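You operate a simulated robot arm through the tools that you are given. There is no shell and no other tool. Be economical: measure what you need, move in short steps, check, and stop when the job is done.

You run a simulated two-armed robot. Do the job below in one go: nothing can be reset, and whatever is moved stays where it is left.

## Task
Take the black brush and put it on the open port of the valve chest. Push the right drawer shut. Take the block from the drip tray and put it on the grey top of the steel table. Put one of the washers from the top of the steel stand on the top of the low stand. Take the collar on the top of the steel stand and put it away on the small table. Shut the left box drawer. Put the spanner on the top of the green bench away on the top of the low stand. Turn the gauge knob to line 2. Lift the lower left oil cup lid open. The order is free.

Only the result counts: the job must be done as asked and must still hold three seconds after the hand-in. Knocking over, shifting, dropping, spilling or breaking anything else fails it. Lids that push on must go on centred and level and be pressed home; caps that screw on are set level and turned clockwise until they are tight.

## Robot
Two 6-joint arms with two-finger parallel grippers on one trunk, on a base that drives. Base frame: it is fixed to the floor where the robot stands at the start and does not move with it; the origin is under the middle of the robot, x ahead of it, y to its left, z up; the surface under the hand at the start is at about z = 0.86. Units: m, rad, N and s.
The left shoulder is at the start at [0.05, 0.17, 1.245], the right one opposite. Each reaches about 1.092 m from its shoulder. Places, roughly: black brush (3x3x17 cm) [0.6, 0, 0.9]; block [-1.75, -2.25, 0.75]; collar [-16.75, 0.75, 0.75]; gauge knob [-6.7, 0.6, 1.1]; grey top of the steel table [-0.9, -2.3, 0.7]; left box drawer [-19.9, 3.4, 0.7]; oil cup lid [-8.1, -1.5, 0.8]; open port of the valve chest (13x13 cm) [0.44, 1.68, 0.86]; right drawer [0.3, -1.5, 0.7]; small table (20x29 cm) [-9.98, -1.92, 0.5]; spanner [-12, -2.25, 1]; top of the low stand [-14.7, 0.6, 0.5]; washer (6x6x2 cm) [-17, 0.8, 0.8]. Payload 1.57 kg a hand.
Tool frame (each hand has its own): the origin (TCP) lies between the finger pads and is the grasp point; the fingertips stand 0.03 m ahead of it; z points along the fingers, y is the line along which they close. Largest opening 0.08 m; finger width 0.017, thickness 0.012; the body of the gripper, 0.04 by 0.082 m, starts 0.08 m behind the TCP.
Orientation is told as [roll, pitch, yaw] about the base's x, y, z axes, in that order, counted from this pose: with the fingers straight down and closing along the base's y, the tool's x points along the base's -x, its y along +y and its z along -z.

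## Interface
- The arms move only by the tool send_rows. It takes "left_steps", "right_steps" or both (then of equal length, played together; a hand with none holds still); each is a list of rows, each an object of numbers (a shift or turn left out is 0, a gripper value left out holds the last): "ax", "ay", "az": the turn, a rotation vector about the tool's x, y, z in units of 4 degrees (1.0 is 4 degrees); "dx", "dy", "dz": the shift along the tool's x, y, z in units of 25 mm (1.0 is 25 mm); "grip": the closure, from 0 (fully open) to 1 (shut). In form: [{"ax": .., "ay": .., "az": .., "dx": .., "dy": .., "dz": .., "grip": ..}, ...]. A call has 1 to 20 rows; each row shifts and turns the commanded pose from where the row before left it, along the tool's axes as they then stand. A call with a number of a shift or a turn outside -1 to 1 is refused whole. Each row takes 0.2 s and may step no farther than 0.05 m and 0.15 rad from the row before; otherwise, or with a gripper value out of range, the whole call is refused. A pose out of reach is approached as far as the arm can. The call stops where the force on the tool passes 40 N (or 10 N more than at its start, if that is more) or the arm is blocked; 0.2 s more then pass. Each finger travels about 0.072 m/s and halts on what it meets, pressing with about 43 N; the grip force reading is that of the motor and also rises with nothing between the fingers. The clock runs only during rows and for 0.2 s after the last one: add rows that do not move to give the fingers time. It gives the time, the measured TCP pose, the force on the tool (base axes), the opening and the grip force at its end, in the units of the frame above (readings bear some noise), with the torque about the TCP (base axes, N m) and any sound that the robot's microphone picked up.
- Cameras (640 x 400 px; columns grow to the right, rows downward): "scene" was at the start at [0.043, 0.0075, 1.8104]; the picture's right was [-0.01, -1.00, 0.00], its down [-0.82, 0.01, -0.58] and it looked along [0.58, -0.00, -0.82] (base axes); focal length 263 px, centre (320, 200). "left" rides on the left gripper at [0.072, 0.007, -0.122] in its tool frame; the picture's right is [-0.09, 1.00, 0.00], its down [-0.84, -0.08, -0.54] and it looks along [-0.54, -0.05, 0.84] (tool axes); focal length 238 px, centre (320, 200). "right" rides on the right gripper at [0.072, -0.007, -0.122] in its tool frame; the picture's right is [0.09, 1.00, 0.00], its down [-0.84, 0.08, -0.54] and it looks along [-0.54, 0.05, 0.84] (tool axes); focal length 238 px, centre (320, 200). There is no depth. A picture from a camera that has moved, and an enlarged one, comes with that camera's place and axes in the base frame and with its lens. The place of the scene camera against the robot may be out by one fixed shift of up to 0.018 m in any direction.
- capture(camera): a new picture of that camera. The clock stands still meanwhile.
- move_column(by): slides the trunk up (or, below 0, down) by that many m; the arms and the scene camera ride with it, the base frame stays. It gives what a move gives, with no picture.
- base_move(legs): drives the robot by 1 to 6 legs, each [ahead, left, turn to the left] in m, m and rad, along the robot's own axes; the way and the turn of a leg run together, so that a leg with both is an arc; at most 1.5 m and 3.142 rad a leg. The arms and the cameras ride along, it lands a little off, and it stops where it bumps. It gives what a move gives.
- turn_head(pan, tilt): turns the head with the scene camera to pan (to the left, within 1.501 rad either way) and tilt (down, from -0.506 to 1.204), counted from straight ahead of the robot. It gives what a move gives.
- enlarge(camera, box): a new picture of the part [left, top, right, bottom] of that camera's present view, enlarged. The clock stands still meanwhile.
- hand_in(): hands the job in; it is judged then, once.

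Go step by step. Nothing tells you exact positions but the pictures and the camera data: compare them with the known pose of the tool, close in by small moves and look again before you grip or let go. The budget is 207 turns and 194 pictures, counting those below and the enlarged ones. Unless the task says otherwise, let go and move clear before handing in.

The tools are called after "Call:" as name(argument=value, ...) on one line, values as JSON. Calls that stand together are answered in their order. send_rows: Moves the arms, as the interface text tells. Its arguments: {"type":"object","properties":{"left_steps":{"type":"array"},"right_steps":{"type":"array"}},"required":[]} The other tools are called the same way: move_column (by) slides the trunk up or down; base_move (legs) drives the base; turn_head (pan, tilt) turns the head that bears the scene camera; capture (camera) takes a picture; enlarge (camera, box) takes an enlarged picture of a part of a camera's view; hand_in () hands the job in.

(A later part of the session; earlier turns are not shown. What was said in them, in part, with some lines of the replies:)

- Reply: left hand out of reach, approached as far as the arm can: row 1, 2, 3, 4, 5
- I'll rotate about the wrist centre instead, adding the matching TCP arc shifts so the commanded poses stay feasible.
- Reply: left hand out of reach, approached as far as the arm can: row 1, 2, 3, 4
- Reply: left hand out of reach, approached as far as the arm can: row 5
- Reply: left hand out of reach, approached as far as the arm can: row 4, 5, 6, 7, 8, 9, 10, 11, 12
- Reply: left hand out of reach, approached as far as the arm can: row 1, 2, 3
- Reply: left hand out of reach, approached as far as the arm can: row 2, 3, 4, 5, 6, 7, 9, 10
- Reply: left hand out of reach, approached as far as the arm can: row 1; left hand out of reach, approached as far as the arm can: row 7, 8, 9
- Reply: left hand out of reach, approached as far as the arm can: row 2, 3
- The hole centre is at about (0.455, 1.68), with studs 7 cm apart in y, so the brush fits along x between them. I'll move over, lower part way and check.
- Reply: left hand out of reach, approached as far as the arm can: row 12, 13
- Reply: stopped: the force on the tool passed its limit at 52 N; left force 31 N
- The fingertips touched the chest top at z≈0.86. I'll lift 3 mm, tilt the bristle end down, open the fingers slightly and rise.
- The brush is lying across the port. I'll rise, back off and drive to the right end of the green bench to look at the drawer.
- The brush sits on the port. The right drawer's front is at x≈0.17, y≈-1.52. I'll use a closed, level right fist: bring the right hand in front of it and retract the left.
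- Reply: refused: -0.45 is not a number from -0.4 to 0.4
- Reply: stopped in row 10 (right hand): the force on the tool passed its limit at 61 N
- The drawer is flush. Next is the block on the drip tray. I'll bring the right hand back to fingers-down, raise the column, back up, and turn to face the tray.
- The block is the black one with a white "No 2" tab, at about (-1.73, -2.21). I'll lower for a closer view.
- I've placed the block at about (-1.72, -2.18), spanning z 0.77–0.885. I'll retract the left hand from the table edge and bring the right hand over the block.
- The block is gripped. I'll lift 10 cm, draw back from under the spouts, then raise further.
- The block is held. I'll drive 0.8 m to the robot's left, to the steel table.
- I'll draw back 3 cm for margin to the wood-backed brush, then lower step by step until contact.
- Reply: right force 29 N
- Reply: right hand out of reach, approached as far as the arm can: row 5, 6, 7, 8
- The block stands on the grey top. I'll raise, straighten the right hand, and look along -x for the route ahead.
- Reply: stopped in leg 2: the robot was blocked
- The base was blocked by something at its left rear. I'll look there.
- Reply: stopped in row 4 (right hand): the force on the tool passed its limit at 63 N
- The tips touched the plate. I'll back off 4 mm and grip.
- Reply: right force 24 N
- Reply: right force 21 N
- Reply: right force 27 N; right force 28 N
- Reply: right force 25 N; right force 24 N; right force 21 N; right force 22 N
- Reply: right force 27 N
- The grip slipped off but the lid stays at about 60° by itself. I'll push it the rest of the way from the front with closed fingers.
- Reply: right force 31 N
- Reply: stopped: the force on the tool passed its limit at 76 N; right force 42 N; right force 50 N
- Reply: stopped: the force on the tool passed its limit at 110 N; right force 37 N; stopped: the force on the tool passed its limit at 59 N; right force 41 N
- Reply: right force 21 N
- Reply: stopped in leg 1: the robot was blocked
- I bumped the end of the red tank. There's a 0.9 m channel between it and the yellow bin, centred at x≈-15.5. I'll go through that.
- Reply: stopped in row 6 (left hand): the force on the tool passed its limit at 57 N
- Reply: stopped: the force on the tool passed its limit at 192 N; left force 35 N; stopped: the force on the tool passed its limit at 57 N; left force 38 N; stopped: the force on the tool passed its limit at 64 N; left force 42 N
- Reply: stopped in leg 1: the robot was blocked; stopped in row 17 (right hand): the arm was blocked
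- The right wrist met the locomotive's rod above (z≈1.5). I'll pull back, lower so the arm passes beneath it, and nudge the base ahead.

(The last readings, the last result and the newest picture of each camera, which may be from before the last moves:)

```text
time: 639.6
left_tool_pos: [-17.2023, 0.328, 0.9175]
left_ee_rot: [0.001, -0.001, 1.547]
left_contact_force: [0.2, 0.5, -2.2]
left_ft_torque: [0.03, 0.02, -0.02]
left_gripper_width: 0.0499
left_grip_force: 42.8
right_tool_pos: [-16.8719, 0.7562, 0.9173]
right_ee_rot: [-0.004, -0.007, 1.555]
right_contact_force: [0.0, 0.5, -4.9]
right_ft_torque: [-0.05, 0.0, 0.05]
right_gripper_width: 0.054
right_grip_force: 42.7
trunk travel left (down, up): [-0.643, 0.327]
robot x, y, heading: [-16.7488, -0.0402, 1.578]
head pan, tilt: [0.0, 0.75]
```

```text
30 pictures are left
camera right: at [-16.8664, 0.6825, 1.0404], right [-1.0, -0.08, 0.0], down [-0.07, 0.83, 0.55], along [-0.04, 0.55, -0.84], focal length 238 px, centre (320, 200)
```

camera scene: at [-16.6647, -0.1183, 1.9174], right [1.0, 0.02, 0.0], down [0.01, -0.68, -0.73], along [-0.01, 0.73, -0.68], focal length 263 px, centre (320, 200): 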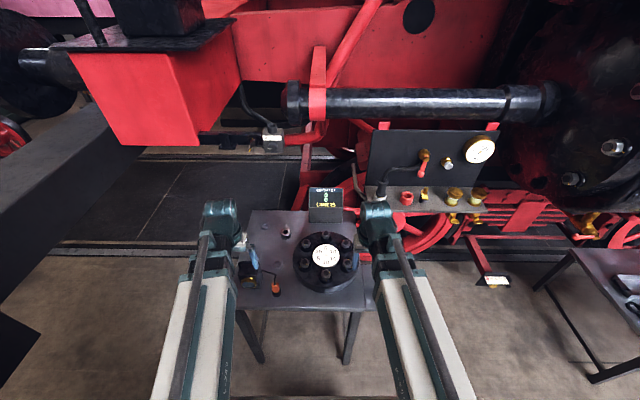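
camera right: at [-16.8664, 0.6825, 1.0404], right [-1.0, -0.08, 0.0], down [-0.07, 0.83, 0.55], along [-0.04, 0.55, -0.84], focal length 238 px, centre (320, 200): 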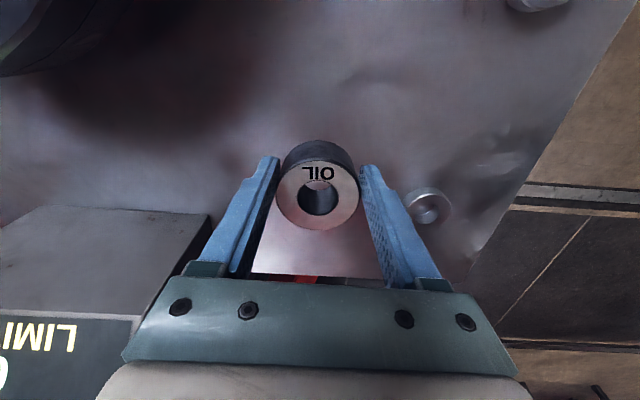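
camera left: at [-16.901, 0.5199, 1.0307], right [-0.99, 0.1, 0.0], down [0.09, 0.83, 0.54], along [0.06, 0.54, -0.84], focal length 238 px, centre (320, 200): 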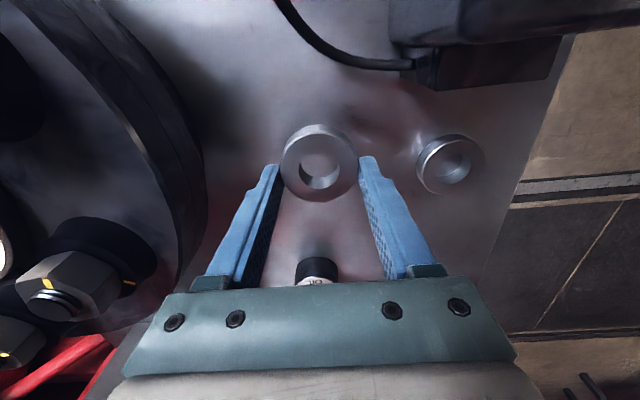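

The collar is held too. I'll rise a little, draw back under the rod, reverse, and drive to the low stand.

Call:
move_column(by=0.11)

Call:
send_rows(right_steps=[{"dx": 0.98}, {"dx": 0.98}, {"dx": 0.98}, {"dx": 0.98}, {"dx": 0.98}, {"dx": 0.98}, {"dx": 0.98}, {"dx": 0.98}, {"dx": 0.98}, {"dx": 0.98}, {"dx": 0.98}, {"dx": 0.98}, {}])

Call:
base_move(legs=[[-0.25, 0, 0], [0, -1.0, 0], [0, -0.97, 0]])

Call:
move_column(by=0.18)

Call:
capture(camera="scene")

```text
time: 641.0
left_tool_pos: [-17.2022, 0.3276, 1.0275]
left_ee_rot: [0.0, -0.002, 1.548]
left_contact_force: [-0.6, 0.2, -1.4]
left_ft_torque: [-0.01, -0.01, -0.04]
left_gripper_width: 0.0502
left_grip_force: 43.4
right_tool_pos: [-16.8719, 0.7571, 1.0271]
right_ee_rot: [-0.004, -0.008, 1.555]
right_contact_force: [-0.3, 0.7, -4.8]
right_ft_torque: [-0.02, -0.01, 0.02]
right_gripper_width: 0.0543
right_grip_force: 42.8
trunk travel left (down, up): [-0.753, 0.217]
robot x, y, heading: [-16.7476, -0.0405, 1.585]
head pan, tilt: [0.0, 0.75]
```

```text
time: 643.8
left_tool_pos: [-17.2026, 0.3273, 1.0279]
left_ee_rot: [-0.001, -0.003, 1.55]
left_contact_force: [0.9, 0.0, -1.9]
left_ft_torque: [-0.02, -0.01, 0.02]
left_gripper_width: 0.0502
left_grip_force: 42.9
right_tool_pos: [-16.8764, 0.4614, 1.0284]
right_ee_rot: [-0.004, -0.01, 1.554]
right_contact_force: [-0.2, -0.6, -4.6]
right_ft_torque: [-0.08, 0.0, 0.03]
right_gripper_width: 0.0543
right_grip_force: 43.0
right hand out of reach, approached as far as the arm can: row 12
trunk travel left (down, up): [-0.753, 0.217]
robot x, y, heading: [-16.7492, -0.0461, 1.576]
head pan, tilt: [0.0, 0.75]
```

```text
time: 655.1
left_tool_pos: [-15.2191, 0.1025, 1.0285]
left_ee_rot: [-0.001, -0.002, 1.548]
left_contact_force: [-0.2, 0.4, -1.7]
left_ft_torque: [0.04, 0.03, 0.01]
left_gripper_width: 0.0499
left_grip_force: 42.9
right_tool_pos: [-14.8931, 0.2364, 1.029]
right_ee_rot: [-0.002, -0.01, 1.555]
right_contact_force: [-0.9, 0.1, -3.9]
right_ft_torque: [-0.02, 0.0, -0.02]
right_gripper_width: 0.054
right_grip_force: 43.3
trunk travel left (down, up): [-0.753, 0.217]
robot x, y, heading: [-14.7601, -0.2683, 1.576]
head pan, tilt: [0.0, 0.75]
```

```text
time: 657.1
left_tool_pos: [-15.2197, 0.1022, 1.2084]
left_ee_rot: [0.0, -0.003, 1.549]
left_contact_force: [-0.5, 0.1, -1.7]
left_ft_torque: [0.01, 0.0, 0.01]
left_gripper_width: 0.0496
left_grip_force: 42.9
right_tool_pos: [-14.8946, 0.2372, 1.2086]
right_ee_rot: [-0.003, -0.007, 1.556]
right_contact_force: [-0.8, 0.2, -5.4]
right_ft_torque: [-0.07, 0.03, -0.04]
right_gripper_width: 0.054
right_grip_force: 43.1
trunk travel left (down, up): [-0.933, 0.037]
robot x, y, heading: [-14.761, -0.2647, 1.578]
head pan, tilt: [0.0, 0.75]
```

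```text
29 pictures are left
camera scene: at [-14.7538, -0.2171, 1.8995], right [1.0, 0.01, 0.0], down [0.0, -0.68, -0.73], along [0.0, 0.73, -0.68], focal length 263 px, centre (320, 200)
```

scene: 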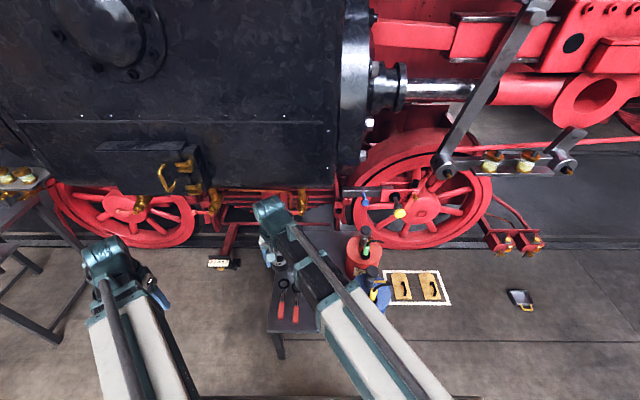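

Call:
send_rows(right_steps=[{"dy": -1}, {"dy": -1}, {"dy": -1}, {"dy": -1}, {"dy": -1}, {"dy": -1}, {"dy": -1}, {"dy": -1}, {"dy": -1}, {"dy": -1}, {"dy": -1}, {"dy": -1}, {}])

Call:
send_rows(right_steps=[{"dy": -1, "dx": 0.2}, {"dy": -1, "dx": 0.2}, {"dy": -1, "dx": 0.2}, {"dy": -1, "dx": 0.2}, {"dy": -1, "dx": 0.3}, {"dy": -1, "dx": 0.3}, {"dy": -1, "dx": 0.3}, {"dy": -1, "dx": 0.4}, {"dy": -1, "dx": 0.4}, {"dy": -1, "dx": 0.5}, {"dy": -1, "dx": 0.5}, {"dy": -1, "dx": 0.5}, {}])

Call:
base_move(legs=[[0.18, 0.02, 0]])

Call:
capture(camera="scene")

```text
time: 660.0
left_tool_pos: [-15.2202, 0.103, 1.2077]
left_ee_rot: [0.001, -0.003, 1.546]
left_contact_force: [0.1, -0.4, -1.8]
left_ft_torque: [0.01, -0.02, 0.03]
left_gripper_width: 0.0501
left_grip_force: 43.0
right_tool_pos: [-14.593, 0.2331, 1.2081]
right_ee_rot: [-0.003, -0.009, 1.555]
right_contact_force: [0.1, 0.1, -5.6]
right_ft_torque: [-0.07, 0.0, 0.01]
right_gripper_width: 0.0538
right_grip_force: 43.2
trunk travel left (down, up): [-0.933, 0.037]
robot x, y, heading: [-14.7614, -0.2709, 1.576]
head pan, tilt: [0.0, 0.75]
```

```text
time: 662.8
left_tool_pos: [-15.2199, 0.1038, 1.2089]
left_ee_rot: [-0.001, -0.004, 1.549]
left_contact_force: [0.6, 0.2, -2.2]
left_ft_torque: [0.02, -0.02, 0.0]
left_gripper_width: 0.0499
left_grip_force: 43.2
right_tool_pos: [-14.2973, 0.1286, 1.2087]
right_ee_rot: [-0.004, -0.008, 1.556]
right_contact_force: [0.4, 0.5, -4.8]
right_ft_torque: [-0.03, 0.02, 0.0]
right_gripper_width: 0.0536
right_grip_force: 43.4
trunk travel left (down, up): [-0.933, 0.037]
robot x, y, heading: [-14.7636, -0.2682, 1.576]
head pan, tilt: [0.0, 0.75]
```

```text
time: 664.3
left_tool_pos: [-15.2403, 0.2833, 1.2077]
left_ee_rot: [0.001, -0.001, 1.548]
left_contact_force: [-0.7, 0.0, -2.2]
left_ft_torque: [0.01, 0.0, -0.01]
left_gripper_width: 0.0502
left_grip_force: 42.5
right_tool_pos: [-14.3187, 0.3064, 1.2081]
right_ee_rot: [-0.002, -0.007, 1.554]
right_contact_force: [-0.3, -0.4, -5.7]
right_ft_torque: [-0.06, 0.0, -0.01]
right_gripper_width: 0.054
right_grip_force: 42.4
trunk travel left (down, up): [-0.933, 0.037]
robot x, y, heading: [-14.7862, -0.0902, 1.576]
head pan, tilt: [0.0, 0.75]
```

```text
28 pictures are left
camera scene: at [-14.7748, -0.0365, 1.8995], right [1.0, 0.01, 0.0], down [0.0, -0.68, -0.73], along [-0.01, 0.73, -0.68], focal length 263 px, centre (320, 200)
```

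scene: 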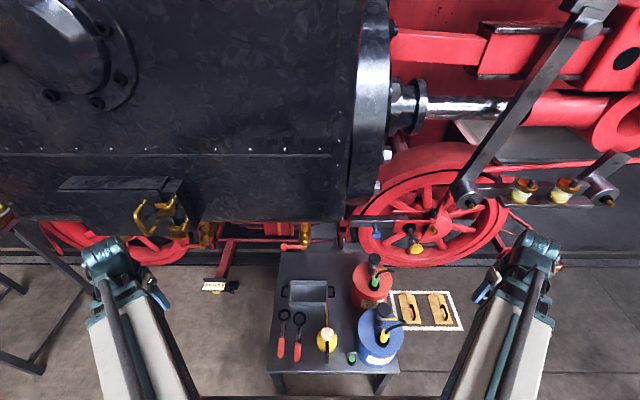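

The cylinder overhangs the stand, so I'll lower first with both hands beside the stand, then reach in beneath it.

Call:
send_rows(right_steps=[{"dy": -0.8, "dx": 0.65}, {"dy": -0.8, "dx": 0.65}, {"dy": -0.8, "dx": 0.65}, {}])

Call:
move_column(by=-0.4)

Call:
move_column(by=-0.12)

Call:
send_rows(left_steps=[{"dx": -0.97, "dy": -0.1}, {"dx": -0.97, "dy": -0.1}, {"dx": -0.97, "dy": -0.1}, {"dx": -0.97, "dy": -0.1}, {"dx": -0.97, "dy": -0.3}, {"dx": -0.97, "dy": -0.5}, {"dx": -0.97, "dy": -0.5}, {"dx": -0.97, "dy": -0.6}, {"dx": -0.97, "dy": -0.6}, {"dx": -0.97, "dy": -0.6}, {"dx": -0.97, "dy": -0.6}, {"dx": -0.97, "dy": -0.6}, {"dx": -0.97, "dy": -0.6}, {"dx": -0.97, "dy": -0.6}, {"dx": -0.97, "dy": -0.6}, {"dx": -0.97, "dy": -0.6}, {"dx": -0.97, "dy": -0.6}, {"dx": -0.97, "dy": -0.6}, {}])

Call:
capture(camera="left")

Call:
capture(camera="scene")

```text
time: 665.3
left_tool_pos: [-15.2412, 0.282, 1.2087]
left_ee_rot: [0.0, -0.002, 1.547]
left_contact_force: [-0.6, 0.4, -1.7]
left_ft_torque: [0.02, -0.04, -0.03]
left_gripper_width: 0.0499
left_grip_force: 43.4
right_tool_pos: [-14.2582, 0.2577, 1.2083]
right_ee_rot: [-0.003, -0.007, 1.556]
right_contact_force: [-0.6, 0.6, -4.6]
right_ft_torque: [-0.08, 0.02, -0.02]
right_gripper_width: 0.0536
right_grip_force: 43.7
trunk travel left (down, up): [-0.933, 0.037]
robot x, y, heading: [-14.7859, -0.0925, 1.578]
head pan, tilt: [0.0, 0.75]
```

```text
time: 669.1
left_tool_pos: [-15.2407, 0.2812, 0.8087]
left_ee_rot: [0.001, -0.002, 1.547]
left_contact_force: [0.8, -0.3, -1.7]
left_ft_torque: [0.0, -0.03, 0.0]
left_gripper_width: 0.0503
left_grip_force: 42.8
right_tool_pos: [-14.2577, 0.2564, 0.8081]
right_ee_rot: [-0.001, -0.008, 1.555]
right_contact_force: [-0.4, -0.2, -5.3]
right_ft_torque: [-0.03, 0.0, 0.03]
right_gripper_width: 0.0537
right_grip_force: 42.9
trunk travel left (down, up): [-0.533, 0.437]
robot x, y, heading: [-14.7859, -0.0929, 1.576]
head pan, tilt: [0.0, 0.75]
```

```text
time: 670.6
left_tool_pos: [-15.2411, 0.2801, 0.6883]
left_ee_rot: [0.001, -0.005, 1.548]
left_contact_force: [-0.5, 1.5, -2.2]
left_ft_torque: [0.01, -0.01, 0.0]
left_gripper_width: 0.0501
left_grip_force: 43.4
right_tool_pos: [-14.2591, 0.2571, 0.6892]
right_ee_rot: [-0.002, -0.008, 1.555]
right_contact_force: [-0.1, -0.7, -5.2]
right_ft_torque: [-0.06, 0.01, -0.01]
right_gripper_width: 0.0536
right_grip_force: 43.2
trunk travel left (down, up): [-0.413, 0.557]
robot x, y, heading: [-14.7828, -0.0914, 1.573]
head pan, tilt: [0.0, 0.75]
```

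```text
time: 674.6
left_tool_pos: [-15.0225, 0.7124, 0.6876]
left_ee_rot: [0.001, -0.002, 1.549]
left_contact_force: [0.7, 0.2, -1.2]
left_ft_torque: [0.0, -0.05, 0.02]
left_gripper_width: 0.0499
left_grip_force: 42.5
right_tool_pos: [-14.2592, 0.2568, 0.6879]
right_ee_rot: [-0.002, -0.006, 1.555]
right_contact_force: [-0.3, -0.5, -5.7]
right_ft_torque: [-0.03, -0.01, 0.03]
right_gripper_width: 0.0534
right_grip_force: 42.7
trunk travel left (down, up): [-0.413, 0.557]
robot x, y, heading: [-14.7833, -0.0921, 1.576]
head pan, tilt: [0.0, 0.75]
```

```text
27 pictures are left
camera left: at [-15.0315, 0.6412, 0.8087], right [-0.99, 0.11, 0.0], down [0.1, 0.83, 0.54], along [0.06, 0.54, -0.84], focal length 238 px, centre (320, 200)
```

left: 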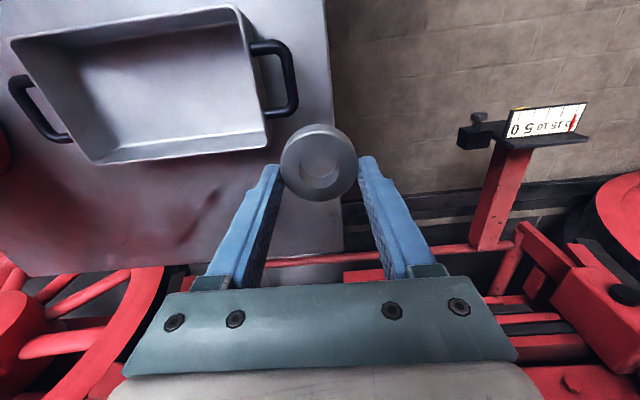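

```text
26 pictures are left
camera scene: at [-14.7744, -0.0383, 1.3795], right [1.0, 0.01, 0.0], down [0.0, -0.68, -0.73], along [-0.01, 0.73, -0.68], focal length 263 px, centre (320, 200)
```

scene: 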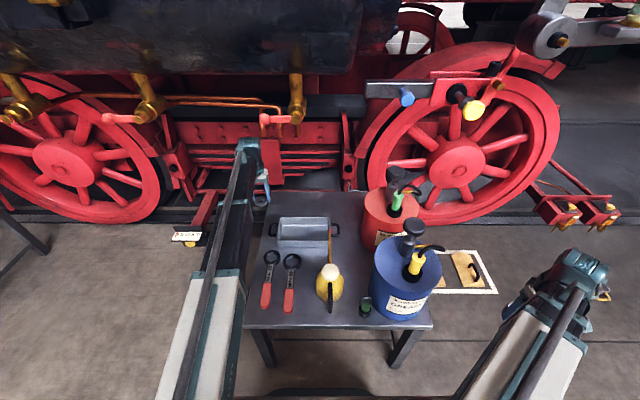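

Call:
move_column(by=-0.055)

Call:
send_rows(left_steps=[{"dx": -0.85}, {"dx": -0.85}, {"dx": -0.85}, {"dx": -0.85}, {"dx": -0.85, "dy": -0.9}, {"dy": -0.9}, {"dy": -0.9}, {"dy": -0.9}, {}])

Call:
capture(camera="left")

```text
time: 675.5
left_tool_pos: [-15.0236, 0.7116, 0.6338]
left_ee_rot: [0.0, -0.003, 1.548]
left_contact_force: [0.5, 0.0, -1.2]
left_ft_torque: [0.03, 0.0, -0.01]
left_gripper_width: 0.0499
left_grip_force: 42.9
right_tool_pos: [-14.2586, 0.2566, 0.6328]
right_ee_rot: [-0.001, -0.01, 1.555]
right_contact_force: [-0.2, -0.4, -4.5]
right_ft_torque: [-0.02, -0.03, 0.01]
right_gripper_width: 0.0537
right_grip_force: 43.1
trunk travel left (down, up): [-0.358, 0.612]
robot x, y, heading: [-14.7834, -0.0893, 1.58]
head pan, tilt: [0.0, 0.75]
```

```text
time: 677.5
left_tool_pos: [-14.929, 0.8145, 0.6339]
left_ee_rot: [0.0, -0.004, 1.548]
left_contact_force: [-0.8, 0.1, -2.0]
left_ft_torque: [-0.02, 0.01, 0.02]
left_gripper_width: 0.0501
left_grip_force: 43.1
right_tool_pos: [-14.258, 0.2567, 0.633]
right_ee_rot: [-0.002, -0.007, 1.556]
right_contact_force: [-0.7, -0.4, -5.1]
right_ft_torque: [-0.08, 0.05, -0.01]
right_gripper_width: 0.0533
right_grip_force: 43.5
trunk travel left (down, up): [-0.358, 0.612]
robot x, y, heading: [-14.7816, -0.0887, 1.576]
head pan, tilt: [0.0, 0.75]
```

```text
25 pictures are left
camera left: at [-14.938, 0.7445, 0.7537], right [-0.99, 0.11, 0.0], down [0.1, 0.83, 0.54], along [0.06, 0.54, -0.84], focal length 238 px, centre (320, 200)
```

left: 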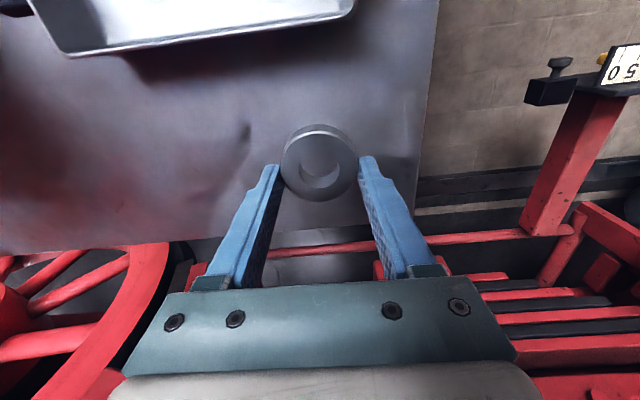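

The landing spot is free. I'll lower until contact and release.

Call:
move_column(by=-0.093)

Call:
move_column(by=-0.007)

Call:
move_column(by=-0.006)

```text
time: 678.8
left_tool_pos: [-14.9298, 0.8157, 0.5395]
left_ee_rot: [0.0, -0.003, 1.546]
left_contact_force: [0.4, 0.2, -2.0]
left_ft_torque: [-0.02, 0.0, -0.03]
left_gripper_width: 0.05
left_grip_force: 43.5
right_tool_pos: [-14.2591, 0.257, 0.5404]
right_ee_rot: [-0.001, -0.008, 1.555]
right_contact_force: [0.2, -0.9, -4.9]
right_ft_torque: [-0.06, 0.02, -0.01]
right_gripper_width: 0.0532
right_grip_force: 42.9
trunk travel left (down, up): [-0.265, 0.705]
robot x, y, heading: [-14.7877, -0.0888, 1.579]
head pan, tilt: [0.0, 0.75]
```

```text
time: 679.4
left_tool_pos: [-14.9294, 0.8147, 0.5325]
left_ee_rot: [0.001, -0.003, 1.549]
left_contact_force: [0.5, -0.1, -1.8]
left_ft_torque: [-0.02, -0.03, -0.01]
left_gripper_width: 0.05
left_grip_force: 42.4
right_tool_pos: [-14.2594, 0.2573, 0.5324]
right_ee_rot: [-0.002, -0.008, 1.556]
right_contact_force: [-0.3, 0.5, -4.8]
right_ft_torque: [-0.08, 0.03, 0.02]
right_gripper_width: 0.0534
right_grip_force: 43.5
trunk travel left (down, up): [-0.258, 0.712]
robot x, y, heading: [-14.7851, -0.0926, 1.581]
head pan, tilt: [0.0, 0.75]
```

```text
time: 679.9
left_tool_pos: [-14.9288, 0.8156, 0.531]
left_ee_rot: [-0.001, -0.006, 1.55]
left_contact_force: [-0.9, 7.1, 36.7]
left_ft_torque: [-0.04, -0.29, 0.12]
left_gripper_width: 0.0501
left_grip_force: 43.3
right_tool_pos: [-14.2582, 0.2546, 0.5278]
right_ee_rot: [0.0, -0.011, 1.554]
right_contact_force: [-0.2, 0.0, -4.4]
right_ft_torque: [-0.02, 0.03, 0.01]
right_gripper_width: 0.0535
right_grip_force: 43.1
trunk travel left (down, up): [-0.252, 0.718]
robot x, y, heading: [-14.785, -0.0917, 1.576]
head pan, tilt: [0.0, 0.75]
```

Call:
move_column(by=0.003)

Call:
send_rows(left_steps=[{"grip": 0.25}, {"grip": 0.1}, {}, {}])

Call:
move_column(by=0.12)

Call:
capture(camera="left")

```text
time: 680.5
left_tool_pos: [-14.93, 0.8145, 0.5299]
left_ee_rot: [-0.001, -0.003, 1.547]
left_contact_force: [-1.0, 4.0, 9.4]
left_ft_torque: [0.35, 0.03, 0.03]
left_gripper_width: 0.0502
left_grip_force: 43.1
right_tool_pos: [-14.2591, 0.2564, 0.5304]
right_ee_rot: [-0.002, -0.009, 1.554]
right_contact_force: [1.4, 0.6, -5.0]
right_ft_torque: [-0.05, 0.01, 0.0]
right_gripper_width: 0.0534
right_grip_force: 42.9
trunk travel left (down, up): [-0.255, 0.715]
robot x, y, heading: [-14.7856, -0.0925, 1.571]
head pan, tilt: [0.0, 0.75]
```

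```text
time: 681.5
left_tool_pos: [-14.9292, 0.8161, 0.5295]
left_ee_rot: [0.0, -0.004, 1.55]
left_contact_force: [-1.1, -0.2, 0.2]
left_ft_torque: [-0.01, 0.0, 0.02]
left_gripper_width: 0.0721
left_grip_force: 0.1
right_tool_pos: [-14.2582, 0.2567, 0.5293]
right_ee_rot: [-0.001, -0.009, 1.556]
right_contact_force: [0.1, -1.4, -4.9]
right_ft_torque: [-0.06, 0.04, 0.03]
right_gripper_width: 0.0533
right_grip_force: 42.7
trunk travel left (down, up): [-0.255, 0.715]
robot x, y, heading: [-14.7856, -0.0933, 1.576]
head pan, tilt: [0.0, 0.75]
```

```text
time: 683.0
left_tool_pos: [-14.93, 0.8158, 0.6503]
left_ee_rot: [0.0, -0.003, 1.547]
left_contact_force: [0.8, 0.5, -0.2]
left_ft_torque: [0.01, -0.02, -0.01]
left_gripper_width: 0.072
left_grip_force: 0.0
right_tool_pos: [-14.2584, 0.2565, 0.651]
right_ee_rot: [-0.002, -0.008, 1.556]
right_contact_force: [-0.6, -0.5, -4.3]
right_ft_torque: [-0.02, 0.03, 0.01]
right_gripper_width: 0.0533
right_grip_force: 42.8
trunk travel left (down, up): [-0.375, 0.595]
robot x, y, heading: [-14.7888, -0.0949, 1.577]
head pan, tilt: [0.0, 0.75]
```

```text
24 pictures are left
camera left: at [-14.9384, 0.7445, 0.7707], right [-0.99, 0.11, 0.0], down [0.1, 0.83, 0.54], along [0.06, 0.54, -0.84], focal length 238 px, centre (320, 200)
```

left: 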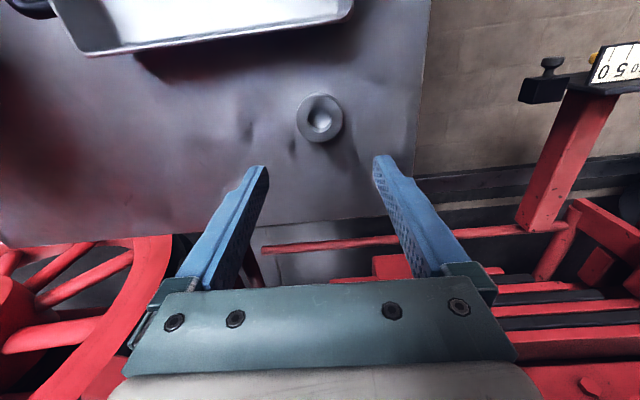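

The washer is placed. I'll withdraw the left hand the way it came, then raise and leave for the small table.

Call:
send_rows(left_steps=[{"dy": 0.9}, {"dy": 0.9}, {"dy": 0.9}, {"dy": 0.9}, {"dx": 0.95}, {"dx": 0.95}, {"dx": 0.95}, {"dx": 0.95}, {"dx": 0.95, "dy": 0.3}, {"dx": 0.95, "dy": 0.3}, {"dx": 0.95, "dy": 0.3}, {"dx": 0.95, "dy": 0.3}, {"dx": 0.95, "dy": 0.3}, {"dx": 0.95, "dy": 0.3}, {"dx": 0.95, "dy": 0.3}, {"dx": 0.95, "dy": 0.3}, {"dx": 0.95, "dy": 0.3}, {"dx": 0.95, "dy": 0.3}, {"dx": 0.95, "dy": 0.3}, {}])

Call:
base_move(legs=[[-0.35, 0, 0]])

Call:
move_column(by=0.4)

Call:
move_column(by=0.16)

Call:
capture(camera="scene")

```text
time: 687.2
left_tool_pos: [-15.111, 0.4617, 0.6491]
left_ee_rot: [0.0, -0.004, 1.549]
left_contact_force: [-0.1, 0.0, -0.1]
left_ft_torque: [0.02, 0.0, 0.01]
left_gripper_width: 0.0717
left_grip_force: 0.1
right_tool_pos: [-14.2582, 0.2574, 0.6495]
right_ee_rot: [-0.001, -0.008, 1.556]
right_contact_force: [0.3, 0.2, -4.3]
right_ft_torque: [-0.02, 0.0, 0.0]
right_gripper_width: 0.0533
right_grip_force: 42.5
trunk travel left (down, up): [-0.375, 0.595]
robot x, y, heading: [-14.7819, -0.0878, 1.581]
head pan, tilt: [0.0, 0.75]
```

```text
time: 689.4
left_tool_pos: [-15.1103, 0.113, 0.6499]
left_ee_rot: [0.001, -0.001, 1.555]
left_contact_force: [0.7, 0.1, 0.4]
left_ft_torque: [-0.01, -0.03, -0.02]
left_gripper_width: 0.0718
left_grip_force: 0.1
right_tool_pos: [-14.2569, -0.0876, 0.6509]
right_ee_rot: [-0.003, -0.009, 1.561]
right_contact_force: [-1.3, 0.2, -3.9]
right_ft_torque: [-0.06, 0.03, 0.03]
right_gripper_width: 0.0532
right_grip_force: 42.8
trunk travel left (down, up): [-0.375, 0.595]
robot x, y, heading: [-14.7807, -0.4371, 1.583]
head pan, tilt: [0.0, 0.75]
```

```text
time: 693.2
left_tool_pos: [-15.1097, 0.1134, 1.0499]
left_ee_rot: [-0.002, -0.004, 1.555]
left_contact_force: [-0.7, -0.4, 0.2]
left_ft_torque: [-0.04, 0.01, -0.01]
left_gripper_width: 0.072
left_grip_force: 0.1
right_tool_pos: [-14.257, -0.0879, 1.0495]
right_ee_rot: [-0.002, -0.01, 1.562]
right_contact_force: [-0.4, 0.4, -4.7]
right_ft_torque: [-0.04, 0.07, 0.0]
right_gripper_width: 0.0531
right_grip_force: 42.7
trunk travel left (down, up): [-0.775, 0.195]
robot x, y, heading: [-14.7792, -0.4342, 1.586]
head pan, tilt: [0.0, 0.75]
```

```text
time: 695.1
left_tool_pos: [-15.1106, 0.1138, 1.2099]
left_ee_rot: [-0.001, -0.003, 1.556]
left_contact_force: [-0.3, -0.2, 0.4]
left_ft_torque: [-0.02, 0.01, 0.0]
left_gripper_width: 0.0722
left_grip_force: 0.1
right_tool_pos: [-14.2565, -0.0887, 1.2096]
right_ee_rot: [-0.001, -0.01, 1.561]
right_contact_force: [0.0, -0.2, -3.9]
right_ft_torque: [-0.05, -0.03, 0.03]
right_gripper_width: 0.053
right_grip_force: 43.1
trunk travel left (down, up): [-0.935, 0.035]
robot x, y, heading: [-14.7831, -0.4363, 1.584]
head pan, tilt: [0.0, 0.75]
```

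```text
23 pictures are left
camera scene: at [-14.7711, -0.386, 1.9015], right [1.0, 0.01, 0.0], down [0.01, -0.68, -0.73], along [-0.01, 0.73, -0.68], focal length 263 px, centre (320, 200)
```

scene: 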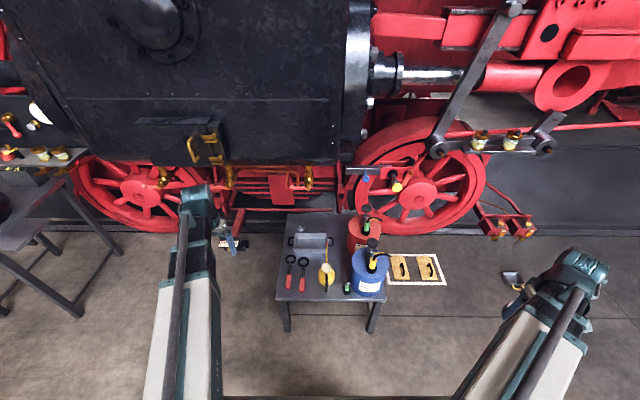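

Everything on the low stand is in order. I'll drive to x≈-10 and turn to face the small table.

Call:
base_move(legs=[[-0.22, 0, -0.012], [0, -1.2, 0], [0, -1.2, 0], [0, -1.2, 0], [0, -1.15, 0], [0, 0, -1.57]])

Call:
base_move(legs=[[0, 0, -1.57]])

Call:
turn_head(pan=0, tilt=0.75)

Call:
capture(camera="scene")

```text
time: 723.0
left_tool_pos: [-9.5006, -0.2516, 1.2102]
left_ee_rot: [0.0, -0.005, -0.029]
left_contact_force: [-0.7, 0.4, -0.2]
left_ft_torque: [0.01, 0.0, -0.02]
left_gripper_width: 0.072
left_grip_force: 0.0
right_tool_pos: [-9.7105, -1.1024, 1.2096]
right_ee_rot: [-0.001, -0.009, -0.021]
right_contact_force: [-0.7, 0.3, -4.8]
right_ft_torque: [0.0, 0.06, -0.05]
right_gripper_width: 0.0527
right_grip_force: 42.6
trunk travel left (down, up): [-0.935, 0.035]
robot x, y, heading: [-10.0547, -0.5709, 0.0]
head pan, tilt: [0.0, 0.75]
```

```text
time: 727.3
left_tool_pos: [-9.7382, -1.129, 1.2109]
left_ee_rot: [0.001, -0.003, -1.606]
left_contact_force: [-0.1, 0.3, 0.7]
left_ft_torque: [0.01, -0.03, -0.02]
left_gripper_width: 0.072
left_grip_force: 0.0
right_tool_pos: [-10.5862, -0.9116, 1.2104]
right_ee_rot: [-0.002, -0.007, -1.599]
right_contact_force: [0.1, -0.6, -4.3]
right_ft_torque: [0.06, -0.02, 0.01]
right_gripper_width: 0.0474
right_grip_force: 43.0
trunk travel left (down, up): [-0.935, 0.035]
robot x, y, heading: [-10.0541, -0.5771, -1.576]
head pan, tilt: [0.0, 0.75]
```

```text
time: 727.9
left_tool_pos: [-9.7372, -1.1284, 1.2101]
left_ee_rot: [0.001, -0.004, -1.606]
left_contact_force: [-0.8, 0.5, -0.7]
left_ft_torque: [-0.01, 0.02, 0.0]
left_gripper_width: 0.072
left_grip_force: 0.0
right_tool_pos: [-10.5875, -0.9114, 1.2102]
right_ee_rot: [-0.004, -0.01, -1.598]
right_contact_force: [0.9, 0.6, -4.5]
right_ft_torque: [0.11, -0.01, 0.04]
right_gripper_width: 0.0473
right_grip_force: 43.2
trunk travel left (down, up): [-0.935, 0.035]
robot x, y, heading: [-10.0523, -0.5705, -1.585]
head pan, tilt: [0.0, 0.75]
```

```text
22 pictures are left
camera scene: at [-10.0447, -0.6081, 1.9016], right [-1.0, 0.01, 0.0], down [0.0, 0.68, -0.73], along [0.0, -0.73, -0.68], focal length 263 px, centre (320, 200)
```

scene: 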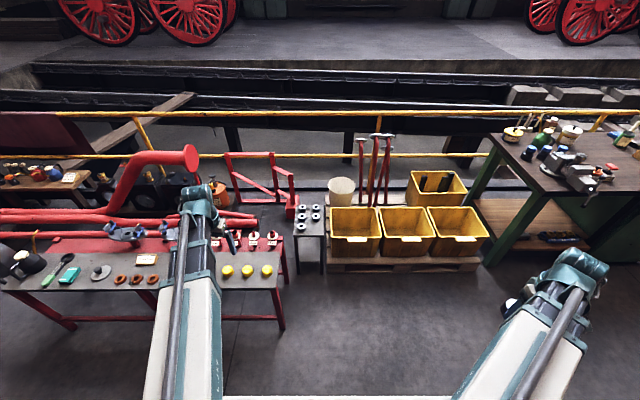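

The right grip width has shrunk, so I'll check how the collar sits.

Call:
capture(camera="right")

Call:
enlarge(camera="scene", box=[260, 180, 360, 290])

```text
21 pictures are left
camera right: at [-10.5899, -0.8398, 1.3328], right [1.0, 0.06, 0.0], down [0.06, -0.83, 0.55], along [0.03, -0.55, -0.84], focal length 238 px, centre (320, 200)
```

right: 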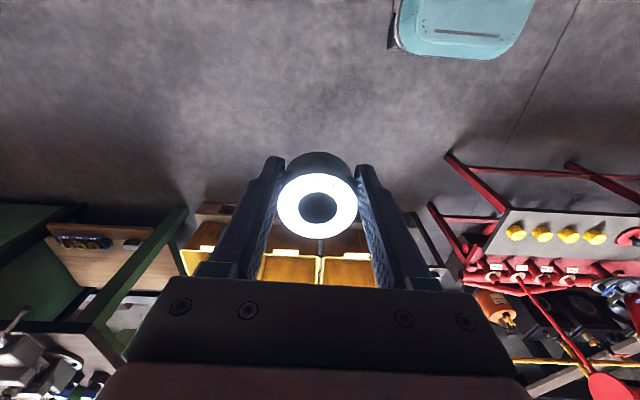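

```text
3.64 times, centred on (310, 235) of scene
camera zoom: at [-10.0447, -0.6081, 1.9016], right [-1.0, 0.01, 0.0], down [0.0, 0.68, -0.73], along [0.0, -0.73, -0.68], focal length 956 px, centre (356, 73)
```

zoom: 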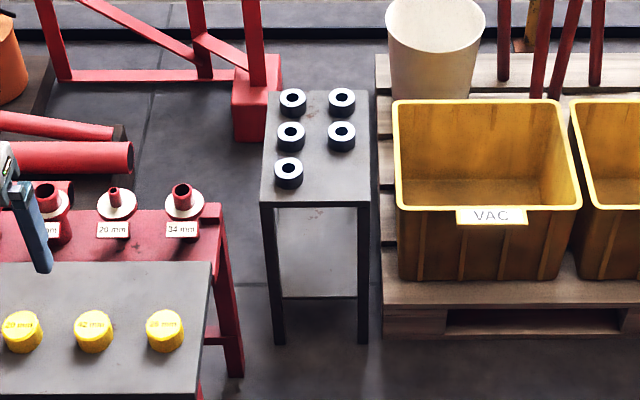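

The collar has slid a little off-centre in the pads, so I'll move gently. The small table holds five collars with one free place at about (-10.016, -1.81). First I'll arrange the arms.

Call:
send_rows(left_steps=[{"dy": 0.445, "dx": 0.575}, {"dy": 0.445, "dx": 0.575}, {"dy": 0.445, "dx": 0.575}, {"dy": 0.445, "dx": 0.575}, {"dy": 0.445, "dx": 0.575}, {"dy": 0.445, "dx": 0.575}, {"dy": 0.445, "dx": 0.575}, {"dy": 0.445, "dx": 0.575}, {"dy": 0.445, "dx": 0.575}, {"dy": 0.445, "dx": 0.575}, {"dy": 0.445, "dx": 0.575}, {"dy": 0.445, "dx": 0.575}, {"dy": 0.445, "dx": 0.575}, {"dy": 0.445, "dx": 0.575}, {"dy": 0.445, "dx": 0.575}, {"dy": 0.445, "dx": 0.575}, {"dy": 0.445, "dx": 0.575}, {"dy": 0.445, "dx": 0.575}, {"dy": 0.445, "dx": 0.575}, {"dy": 0.445, "dx": 0.575}], right_steps=[{"dy": 0.3, "dx": -0.3}, {"dy": 0.735, "dx": -0.68}, {"dy": 0.735, "dx": -0.68}, {"dy": 0.735, "dx": -0.68}, {"dy": 0.735, "dx": -0.68}, {"dy": 0.735, "dx": -0.68}, {"dy": 0.735, "dx": -0.68}, {"dy": 0.735, "dx": -0.68}, {"dy": 0.735, "dx": -0.68}, {"dy": 0.735, "dx": -0.68}, {"dy": 0.735, "dx": -0.68}, {"dy": 0.735, "dx": -0.68}, {"dy": 0.735, "dx": -0.68}, {"dy": 0.735, "dx": -0.68}, {"dy": 0.735, "dx": -0.68}, {"dy": 0.735, "dx": -0.68}, {"dy": 0.735, "dx": -0.68}, {"dy": 0.735, "dx": -0.68}, {"dy": 0.735, "dx": -0.68}, {"dy": 0.4, "dx": -0.4}])

Call:
base_move(legs=[[0.1, 0.2, 0.012], [0.2, 0, 0]])

Call:
capture(camera="right")

```text
time: 732.1
left_tool_pos: [-9.504, -0.8486, 1.2104]
left_ee_rot: [0.0, -0.003, -1.607]
left_contact_force: [-0.3, -0.1, -0.2]
left_ft_torque: [0.02, 0.0, 0.03]
left_gripper_width: 0.0718
left_grip_force: 0.1
right_tool_pos: [-10.2466, -1.2463, 1.2099]
right_ee_rot: [-0.004, -0.01, -1.598]
right_contact_force: [-0.5, 0.2, -4.3]
right_ft_torque: [0.06, 0.01, 0.0]
right_gripper_width: 0.0469
right_grip_force: 42.9
trunk travel left (down, up): [-0.935, 0.035]
robot x, y, heading: [-10.0547, -0.5755, -1.578]
head pan, tilt: [0.0, 0.75]
```

```text
time: 735.0
left_tool_pos: [-9.3005, -1.1445, 1.209]
left_ee_rot: [-0.001, -0.002, -1.589]
left_contact_force: [0.7, -0.1, -0.2]
left_ft_torque: [0.0, -0.01, 0.01]
left_gripper_width: 0.0722
left_grip_force: 0.1
right_tool_pos: [-10.0354, -1.553, 1.2082]
right_ee_rot: [-0.004, -0.007, -1.584]
right_contact_force: [0.0, -0.3, -5.2]
right_ft_torque: [0.13, -0.01, 0.0]
right_gripper_width: 0.0465
right_grip_force: 42.7
trunk travel left (down, up): [-0.935, 0.035]
robot x, y, heading: [-9.8539, -0.8769, -1.563]
head pan, tilt: [0.0, 0.75]
```

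```text
19 pictures are left
camera right: at [-10.0405, -1.4807, 1.3321], right [1.0, 0.08, 0.0], down [0.07, -0.83, 0.55], along [0.04, -0.55, -0.84], focal length 238 px, centre (320, 200)
```

right: 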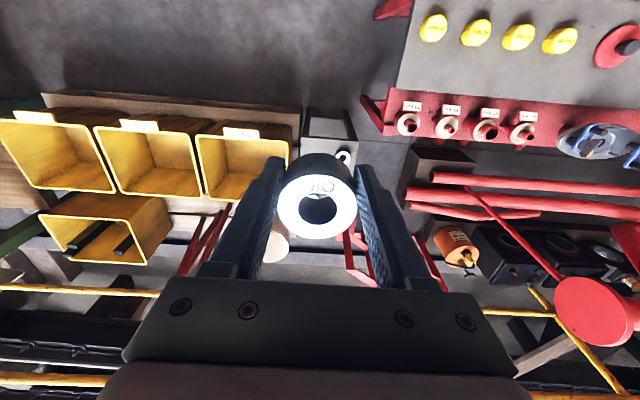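

Call:
base_move(legs=[[0.03, 0, 0]])

Call:
send_rows(right_steps=[{"dx": -0.4, "dy": 0.1}, {"dx": -0.7, "dy": 0.1}, {"dx": -0.7, "dy": 0.1}, {"dx": -0.7, "dy": 0.1}, {"dx": -0.7, "dy": 0.1}, {"dx": -0.7, "dy": 0.1}, {"dx": -0.7, "dy": 0.1}, {"dx": -0.7, "dy": 0.1}, {"dx": -0.7, "dy": 0.1}, {"dx": -0.7}, {"dx": -0.7}, {"dx": -0.7}, {"dx": -0.5}, {}])

Call:
move_column(by=-0.35)

Call:
capture(camera="right")

Call:
enlarge(camera="scene", box=[240, 130, 400, 250])

```text
time: 735.8
left_tool_pos: [-9.2993, -1.1744, 1.2096]
left_ee_rot: [0.0, -0.001, -1.587]
left_contact_force: [-0.3, -0.7, -0.4]
left_ft_torque: [0.02, 0.02, 0.0]
left_gripper_width: 0.0721
left_grip_force: 0.1
right_tool_pos: [-10.036, -1.5828, 1.2083]
right_ee_rot: [-0.005, -0.007, -1.581]
right_contact_force: [0.0, -0.4, -5.2]
right_ft_torque: [0.12, 0.01, 0.03]
right_gripper_width: 0.0469
right_grip_force: 42.6
trunk travel left (down, up): [-0.935, 0.035]
robot x, y, heading: [-9.8582, -0.9038, -1.562]
head pan, tilt: [0.0, 0.75]
```

```text
time: 738.8
left_tool_pos: [-9.2996, -1.1722, 1.2094]
left_ee_rot: [-0.001, -0.002, -1.588]
left_contact_force: [-0.1, -0.1, 0.5]
left_ft_torque: [-0.01, -0.04, 0.0]
left_gripper_width: 0.0721
left_grip_force: 0.1
right_tool_pos: [-10.0142, -1.797, 1.2105]
right_ee_rot: [-0.004, -0.008, -1.581]
right_contact_force: [-0.1, 0.0, -5.6]
right_ft_torque: [0.09, 0.0, 0.02]
right_gripper_width: 0.0464
right_grip_force: 43.1
trunk travel left (down, up): [-0.935, 0.035]
robot x, y, heading: [-9.8536, -0.9055, -1.561]
head pan, tilt: [0.0, 0.75]
```

```text
time: 742.2
left_tool_pos: [-9.3001, -1.1719, 0.8598]
left_ee_rot: [0.001, -0.003, -1.588]
left_contact_force: [-0.9, 0.5, -0.4]
left_ft_torque: [0.01, -0.02, -0.04]
left_gripper_width: 0.0721
left_grip_force: 0.0
right_tool_pos: [-10.0146, -1.7965, 0.8609]
right_ee_rot: [-0.003, -0.007, -1.582]
right_contact_force: [0.5, 0.2, -5.1]
right_ft_torque: [0.08, -0.02, 0.02]
right_gripper_width: 0.0462
right_grip_force: 43.3
trunk travel left (down, up): [-0.585, 0.385]
robot x, y, heading: [-9.8582, -0.9065, -1.557]
head pan, tilt: [0.0, 0.75]
```

```text
18 pictures are left
camera right: at [-10.0193, -1.7239, 0.9826], right [1.0, 0.08, 0.0], down [0.07, -0.83, 0.55], along [0.04, -0.55, -0.84], focal length 238 px, centre (320, 200)
```

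right: 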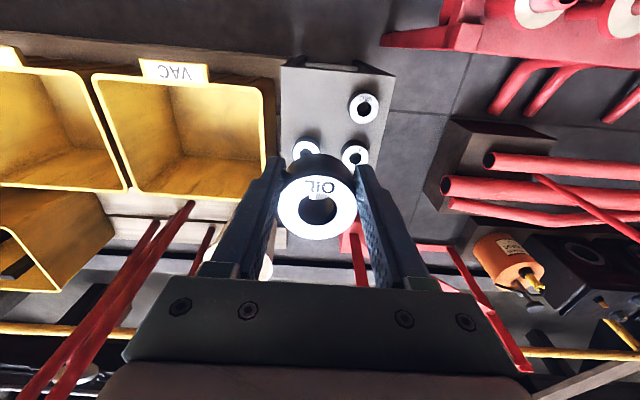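

```text
3.33 times, centred on (320, 190) of scene
camera zoom: at [-9.8432, -0.9403, 1.5516], right [-1.0, -0.01, 0.0], down [-0.01, 0.68, -0.73], along [0.01, -0.73, -0.68], focal length 877 px, centre (320, 233)
```

zoom: 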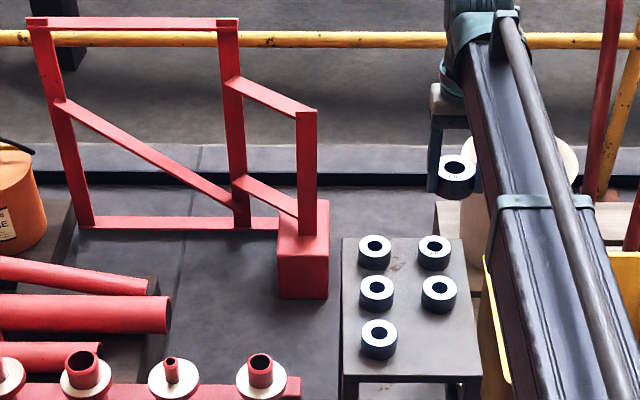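

The hand camera puts the free place at (-10.037, -1.812). I'll trim and lower close.

Call:
send_rows(right_steps=[{"dy": -0.45, "dx": -0.1}, {"dy": -0.45, "dx": -0.1}, {}])

Call:
move_column(by=-0.26)

Call:
capture(camera="right")

```text
time: 743.0
left_tool_pos: [-9.3, -1.1714, 0.8597]
left_ee_rot: [0.001, -0.003, -1.589]
left_contact_force: [0.2, -0.3, 0.3]
left_ft_torque: [0.01, 0.05, -0.01]
left_gripper_width: 0.0718
left_grip_force: 0.0
right_tool_pos: [-10.0371, -1.8008, 0.8613]
right_ee_rot: [-0.003, -0.008, -1.582]
right_contact_force: [0.1, 0.0, -4.8]
right_ft_torque: [0.08, 0.0, -0.03]
right_gripper_width: 0.0463
right_grip_force: 43.0
trunk travel left (down, up): [-0.585, 0.385]
robot x, y, heading: [-9.8552, -0.9037, -1.558]
head pan, tilt: [0.0, 0.75]
```

```text
time: 745.7
left_tool_pos: [-9.2988, -1.1713, 0.5992]
left_ee_rot: [0.0, -0.002, -1.589]
left_contact_force: [0.6, -0.8, -0.1]
left_ft_torque: [-0.01, -0.02, -0.02]
left_gripper_width: 0.072
left_grip_force: 0.0
right_tool_pos: [-10.0369, -1.8006, 0.5995]
right_ee_rot: [-0.003, -0.008, -1.582]
right_contact_force: [0.9, -0.5, -5.0]
right_ft_torque: [0.11, 0.01, 0.0]
right_gripper_width: 0.046
right_grip_force: 43.1
trunk travel left (down, up): [-0.325, 0.645]
robot x, y, heading: [-9.8553, -0.9071, -1.558]
head pan, tilt: [0.0, 0.75]
```

```text
16 pictures are left
camera right: at [-10.042, -1.7281, 0.7226], right [1.0, 0.08, 0.0], down [0.07, -0.83, 0.55], along [0.04, -0.55, -0.84], focal length 238 px, centre (320, 200)
```

right: 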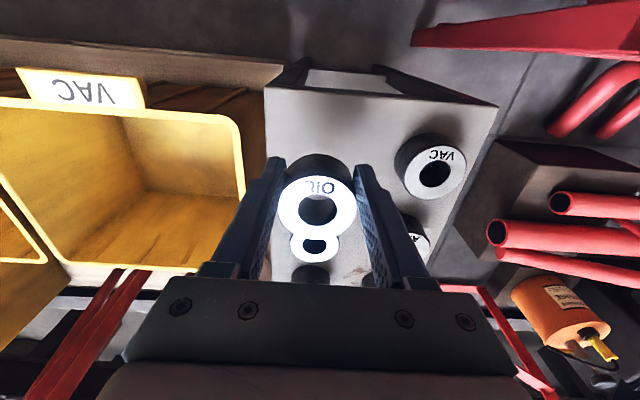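

Well aligned in the free place. I'll lower to contact.

Call:
move_column(by=-0.052)

Call:
move_column(by=-0.006)

Call:
move_column(by=-0.006)

```text
time: 746.6
left_tool_pos: [-9.2998, -1.1708, 0.5484]
left_ee_rot: [-0.001, -0.001, -1.589]
left_contact_force: [0.1, 1.1, 0.3]
left_ft_torque: [-0.04, 0.0, -0.03]
left_gripper_width: 0.0721
left_grip_force: 0.0
right_tool_pos: [-10.0367, -1.801, 0.5486]
right_ee_rot: [-0.003, -0.008, -1.581]
right_contact_force: [-0.4, -0.6, -5.3]
right_ft_torque: [0.08, -0.01, -0.01]
right_gripper_width: 0.0459
right_grip_force: 43.3
trunk travel left (down, up): [-0.273, 0.697]
robot x, y, heading: [-9.8558, -0.9048, -1.56]
head pan, tilt: [0.0, 0.75]
```

```text
time: 747.2
left_tool_pos: [-9.299, -1.1724, 0.5422]
left_ee_rot: [0.001, -0.003, -1.589]
left_contact_force: [-0.5, -0.7, 0.1]
left_ft_torque: [-0.04, 0.01, 0.0]
left_gripper_width: 0.072
left_grip_force: 0.2
right_tool_pos: [-10.0363, -1.8003, 0.5412]
right_ee_rot: [-0.005, -0.009, -1.581]
right_contact_force: [-0.6, -0.1, -3.9]
right_ft_torque: [0.1, -0.01, 0.0]
right_gripper_width: 0.046
right_grip_force: 43.2
trunk travel left (down, up): [-0.267, 0.703]
robot x, y, heading: [-9.851, -0.9028, -1.56]
head pan, tilt: [0.0, 0.75]
```

```text
time: 747.7
left_tool_pos: [-9.2994, -1.1704, 0.5365]
left_ee_rot: [0.0, -0.004, -1.59]
left_contact_force: [-0.3, -0.2, -0.2]
left_ft_torque: [0.04, 0.0, 0.01]
left_gripper_width: 0.0722
left_grip_force: 0.1
right_tool_pos: [-10.0379, -1.7982, 0.5386]
right_ee_rot: [-0.003, -0.009, -1.584]
right_contact_force: [-0.4, 7.0, 19.4]
right_ft_torque: [0.05, -0.03, -0.05]
right_gripper_width: 0.0443
right_grip_force: 43.1
trunk travel left (down, up): [-0.261, 0.709]
robot x, y, heading: [-9.8554, -0.9053, -1.566]
head pan, tilt: [0.0, 0.75]
```

Contact at 19 N. I'll release with a modest opening and rise.

Call:
send_rows(right_steps=[{"grip": 0.35}, {"grip": 0.22}, {}, {}])

Call:
move_column(by=0.2)

Call:
capture(camera="right")

```text
time: 748.7
left_tool_pos: [-9.2999, -1.1714, 0.5366]
left_ee_rot: [0.0, -0.003, -1.589]
left_contact_force: [0.1, 0.2, -0.4]
left_ft_torque: [-0.03, 0.04, 0.0]
left_gripper_width: 0.0721
left_grip_force: 0.1
right_tool_pos: [-10.037, -1.8009, 0.5359]
right_ee_rot: [-0.002, -0.01, -1.581]
right_contact_force: [-0.4, 0.0, -0.2]
right_ft_torque: [-0.01, -0.03, 0.0]
right_gripper_width: 0.0624
right_grip_force: 0.1
trunk travel left (down, up): [-0.261, 0.709]
robot x, y, heading: [-9.8563, -0.9019, -1.558]
head pan, tilt: [0.0, 0.75]
```

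```text
time: 750.9
left_tool_pos: [-9.2998, -1.1719, 0.7365]
left_ee_rot: [0.0, -0.003, -1.588]
left_contact_force: [0.0, -0.5, 0.0]
left_ft_torque: [-0.03, -0.01, 0.01]
left_gripper_width: 0.0717
left_grip_force: 0.1
right_tool_pos: [-10.0359, -1.8003, 0.7352]
right_ee_rot: [-0.005, -0.009, -1.583]
right_contact_force: [0.4, 0.5, -0.1]
right_ft_torque: [-0.01, -0.02, 0.03]
right_gripper_width: 0.0623
right_grip_force: 0.2
trunk travel left (down, up): [-0.461, 0.509]
robot x, y, heading: [-9.8544, -0.9048, -1.559]
head pan, tilt: [0.0, 0.75]
```

```text
15 pictures are left
camera right: at [-10.0419, -1.7279, 0.8588], right [1.0, 0.08, 0.0], down [0.07, -0.83, 0.55], along [0.04, -0.55, -0.84], focal length 238 px, centre (320, 200)
```

right: 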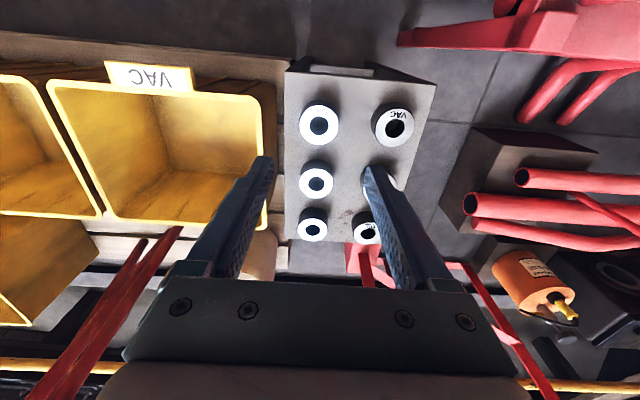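

The collar sits in its place in the grid. I'll raise clear, and then everything is done.

Call:
move_column(by=0.4)

Call:
base_move(legs=[[-0.3, 0, 0]])

Call:
turn_head(pan=0.95, tilt=0.55)

Call:
enlarge(camera="scene", box=[180, 80, 460, 280])

```text
time: 754.7
left_tool_pos: [-9.2988, -1.1707, 1.1359]
left_ee_rot: [0.0, -0.003, -1.59]
left_contact_force: [-0.5, -0.4, -0.5]
left_ft_torque: [-0.01, -0.03, 0.0]
left_gripper_width: 0.0721
left_grip_force: 0.1
right_tool_pos: [-10.0376, -1.8006, 1.1357]
right_ee_rot: [-0.005, -0.01, -1.581]
right_contact_force: [0.2, 1.1, 0.4]
right_ft_torque: [0.04, -0.01, 0.03]
right_gripper_width: 0.0626
right_grip_force: 0.0
trunk travel left (down, up): [-0.861, 0.109]
robot x, y, heading: [-9.8555, -0.9033, -1.564]
head pan, tilt: [0.0, 0.75]
```

```text
time: 756.8
left_tool_pos: [-9.3033, -0.8715, 1.1363]
left_ee_rot: [0.001, -0.003, -1.591]
left_contact_force: [-0.5, 0.3, -0.6]
left_ft_torque: [-0.04, -0.02, -0.01]
left_gripper_width: 0.0719
left_grip_force: 0.0
right_tool_pos: [-10.0446, -1.499, 1.1373]
right_ee_rot: [-0.004, -0.009, -1.584]
right_contact_force: [0.2, 0.3, 1.5]
right_ft_torque: [0.01, -0.03, -0.03]
right_gripper_width: 0.0624
right_grip_force: 0.0
trunk travel left (down, up): [-0.861, 0.109]
robot x, y, heading: [-9.8588, -0.6003, -1.565]
head pan, tilt: [0.0, 0.75]
```

```text
time: 758.0
left_tool_pos: [-9.3046, -0.8737, 1.1361]
left_ee_rot: [0.0, -0.005, -1.59]
left_contact_force: [-0.1, 0.4, -0.2]
left_ft_torque: [-0.02, 0.01, 0.0]
left_gripper_width: 0.0721
left_grip_force: 0.1
right_tool_pos: [-10.0421, -1.5003, 1.1361]
right_ee_rot: [-0.004, -0.008, -1.584]
right_contact_force: [-1.1, 0.5, -0.3]
right_ft_torque: [-0.01, -0.01, 0.01]
right_gripper_width: 0.0626
right_grip_force: 0.0
trunk travel left (down, up): [-0.861, 0.109]
robot x, y, heading: [-9.8568, -0.6051, -1.564]
head pan, tilt: [0.949, 0.55]
```

```text
2.00 times, centred on (320, 180) of scene
camera zoom: at [-9.7733, -0.6078, 1.8449], right [-0.58, -0.82, 0.0], down [-0.43, 0.3, -0.85], along [0.7, -0.49, -0.52], focal length 526 px, centre (320, 240)
```

zoom: 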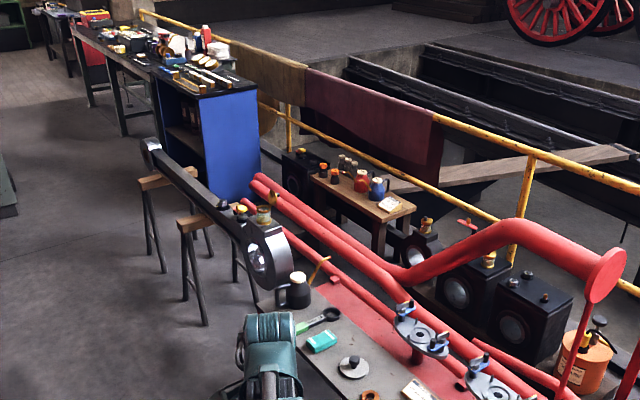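

Call:
enlarge(camera="scene", box=[270, 165, 330, 205])

```text
10.00 times, centred on (300, 185) of scene
camera zoom: at [-9.7733, -0.6078, 1.8449], right [-0.58, -0.82, 0.0], down [-0.43, 0.3, -0.85], along [0.7, -0.49, -0.52], focal length 2630 px, centre (520, 350)
```

zoom: 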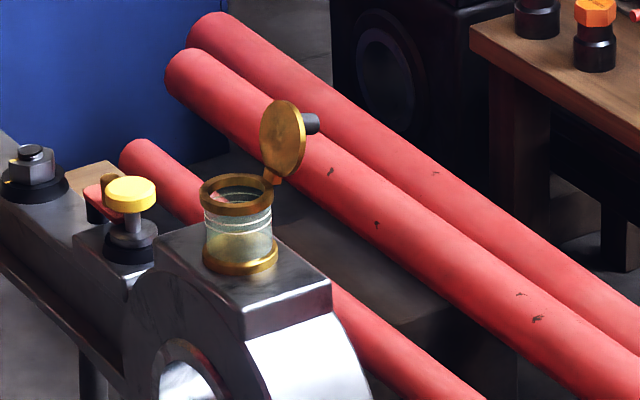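

The lid still stands open and the other tasks hold as left, so I hand in.

Call:
hand_in()

```text
The job is handed in.
```

I finished all nine tasks and handed the job in, with both hands empty and clear. The result of the judging wasn't shown.

- **Oil cup:** I opened the brass cup on the rod's big end, because it matched the position given. Other brass cups stand nearby, so "lower left" is my reading of which one was meant.
- **Bumps while driving and reaching:** the base stopped against the trestle near (-6.6, -1.6), the end of the red tank near (-15.0, -2.0), and once more, unidentified, by the steel stand. The right arm also met the locomotive rod above that stand. I saw nothing shifted, but the rod and trestle are the only ones I looked at again.
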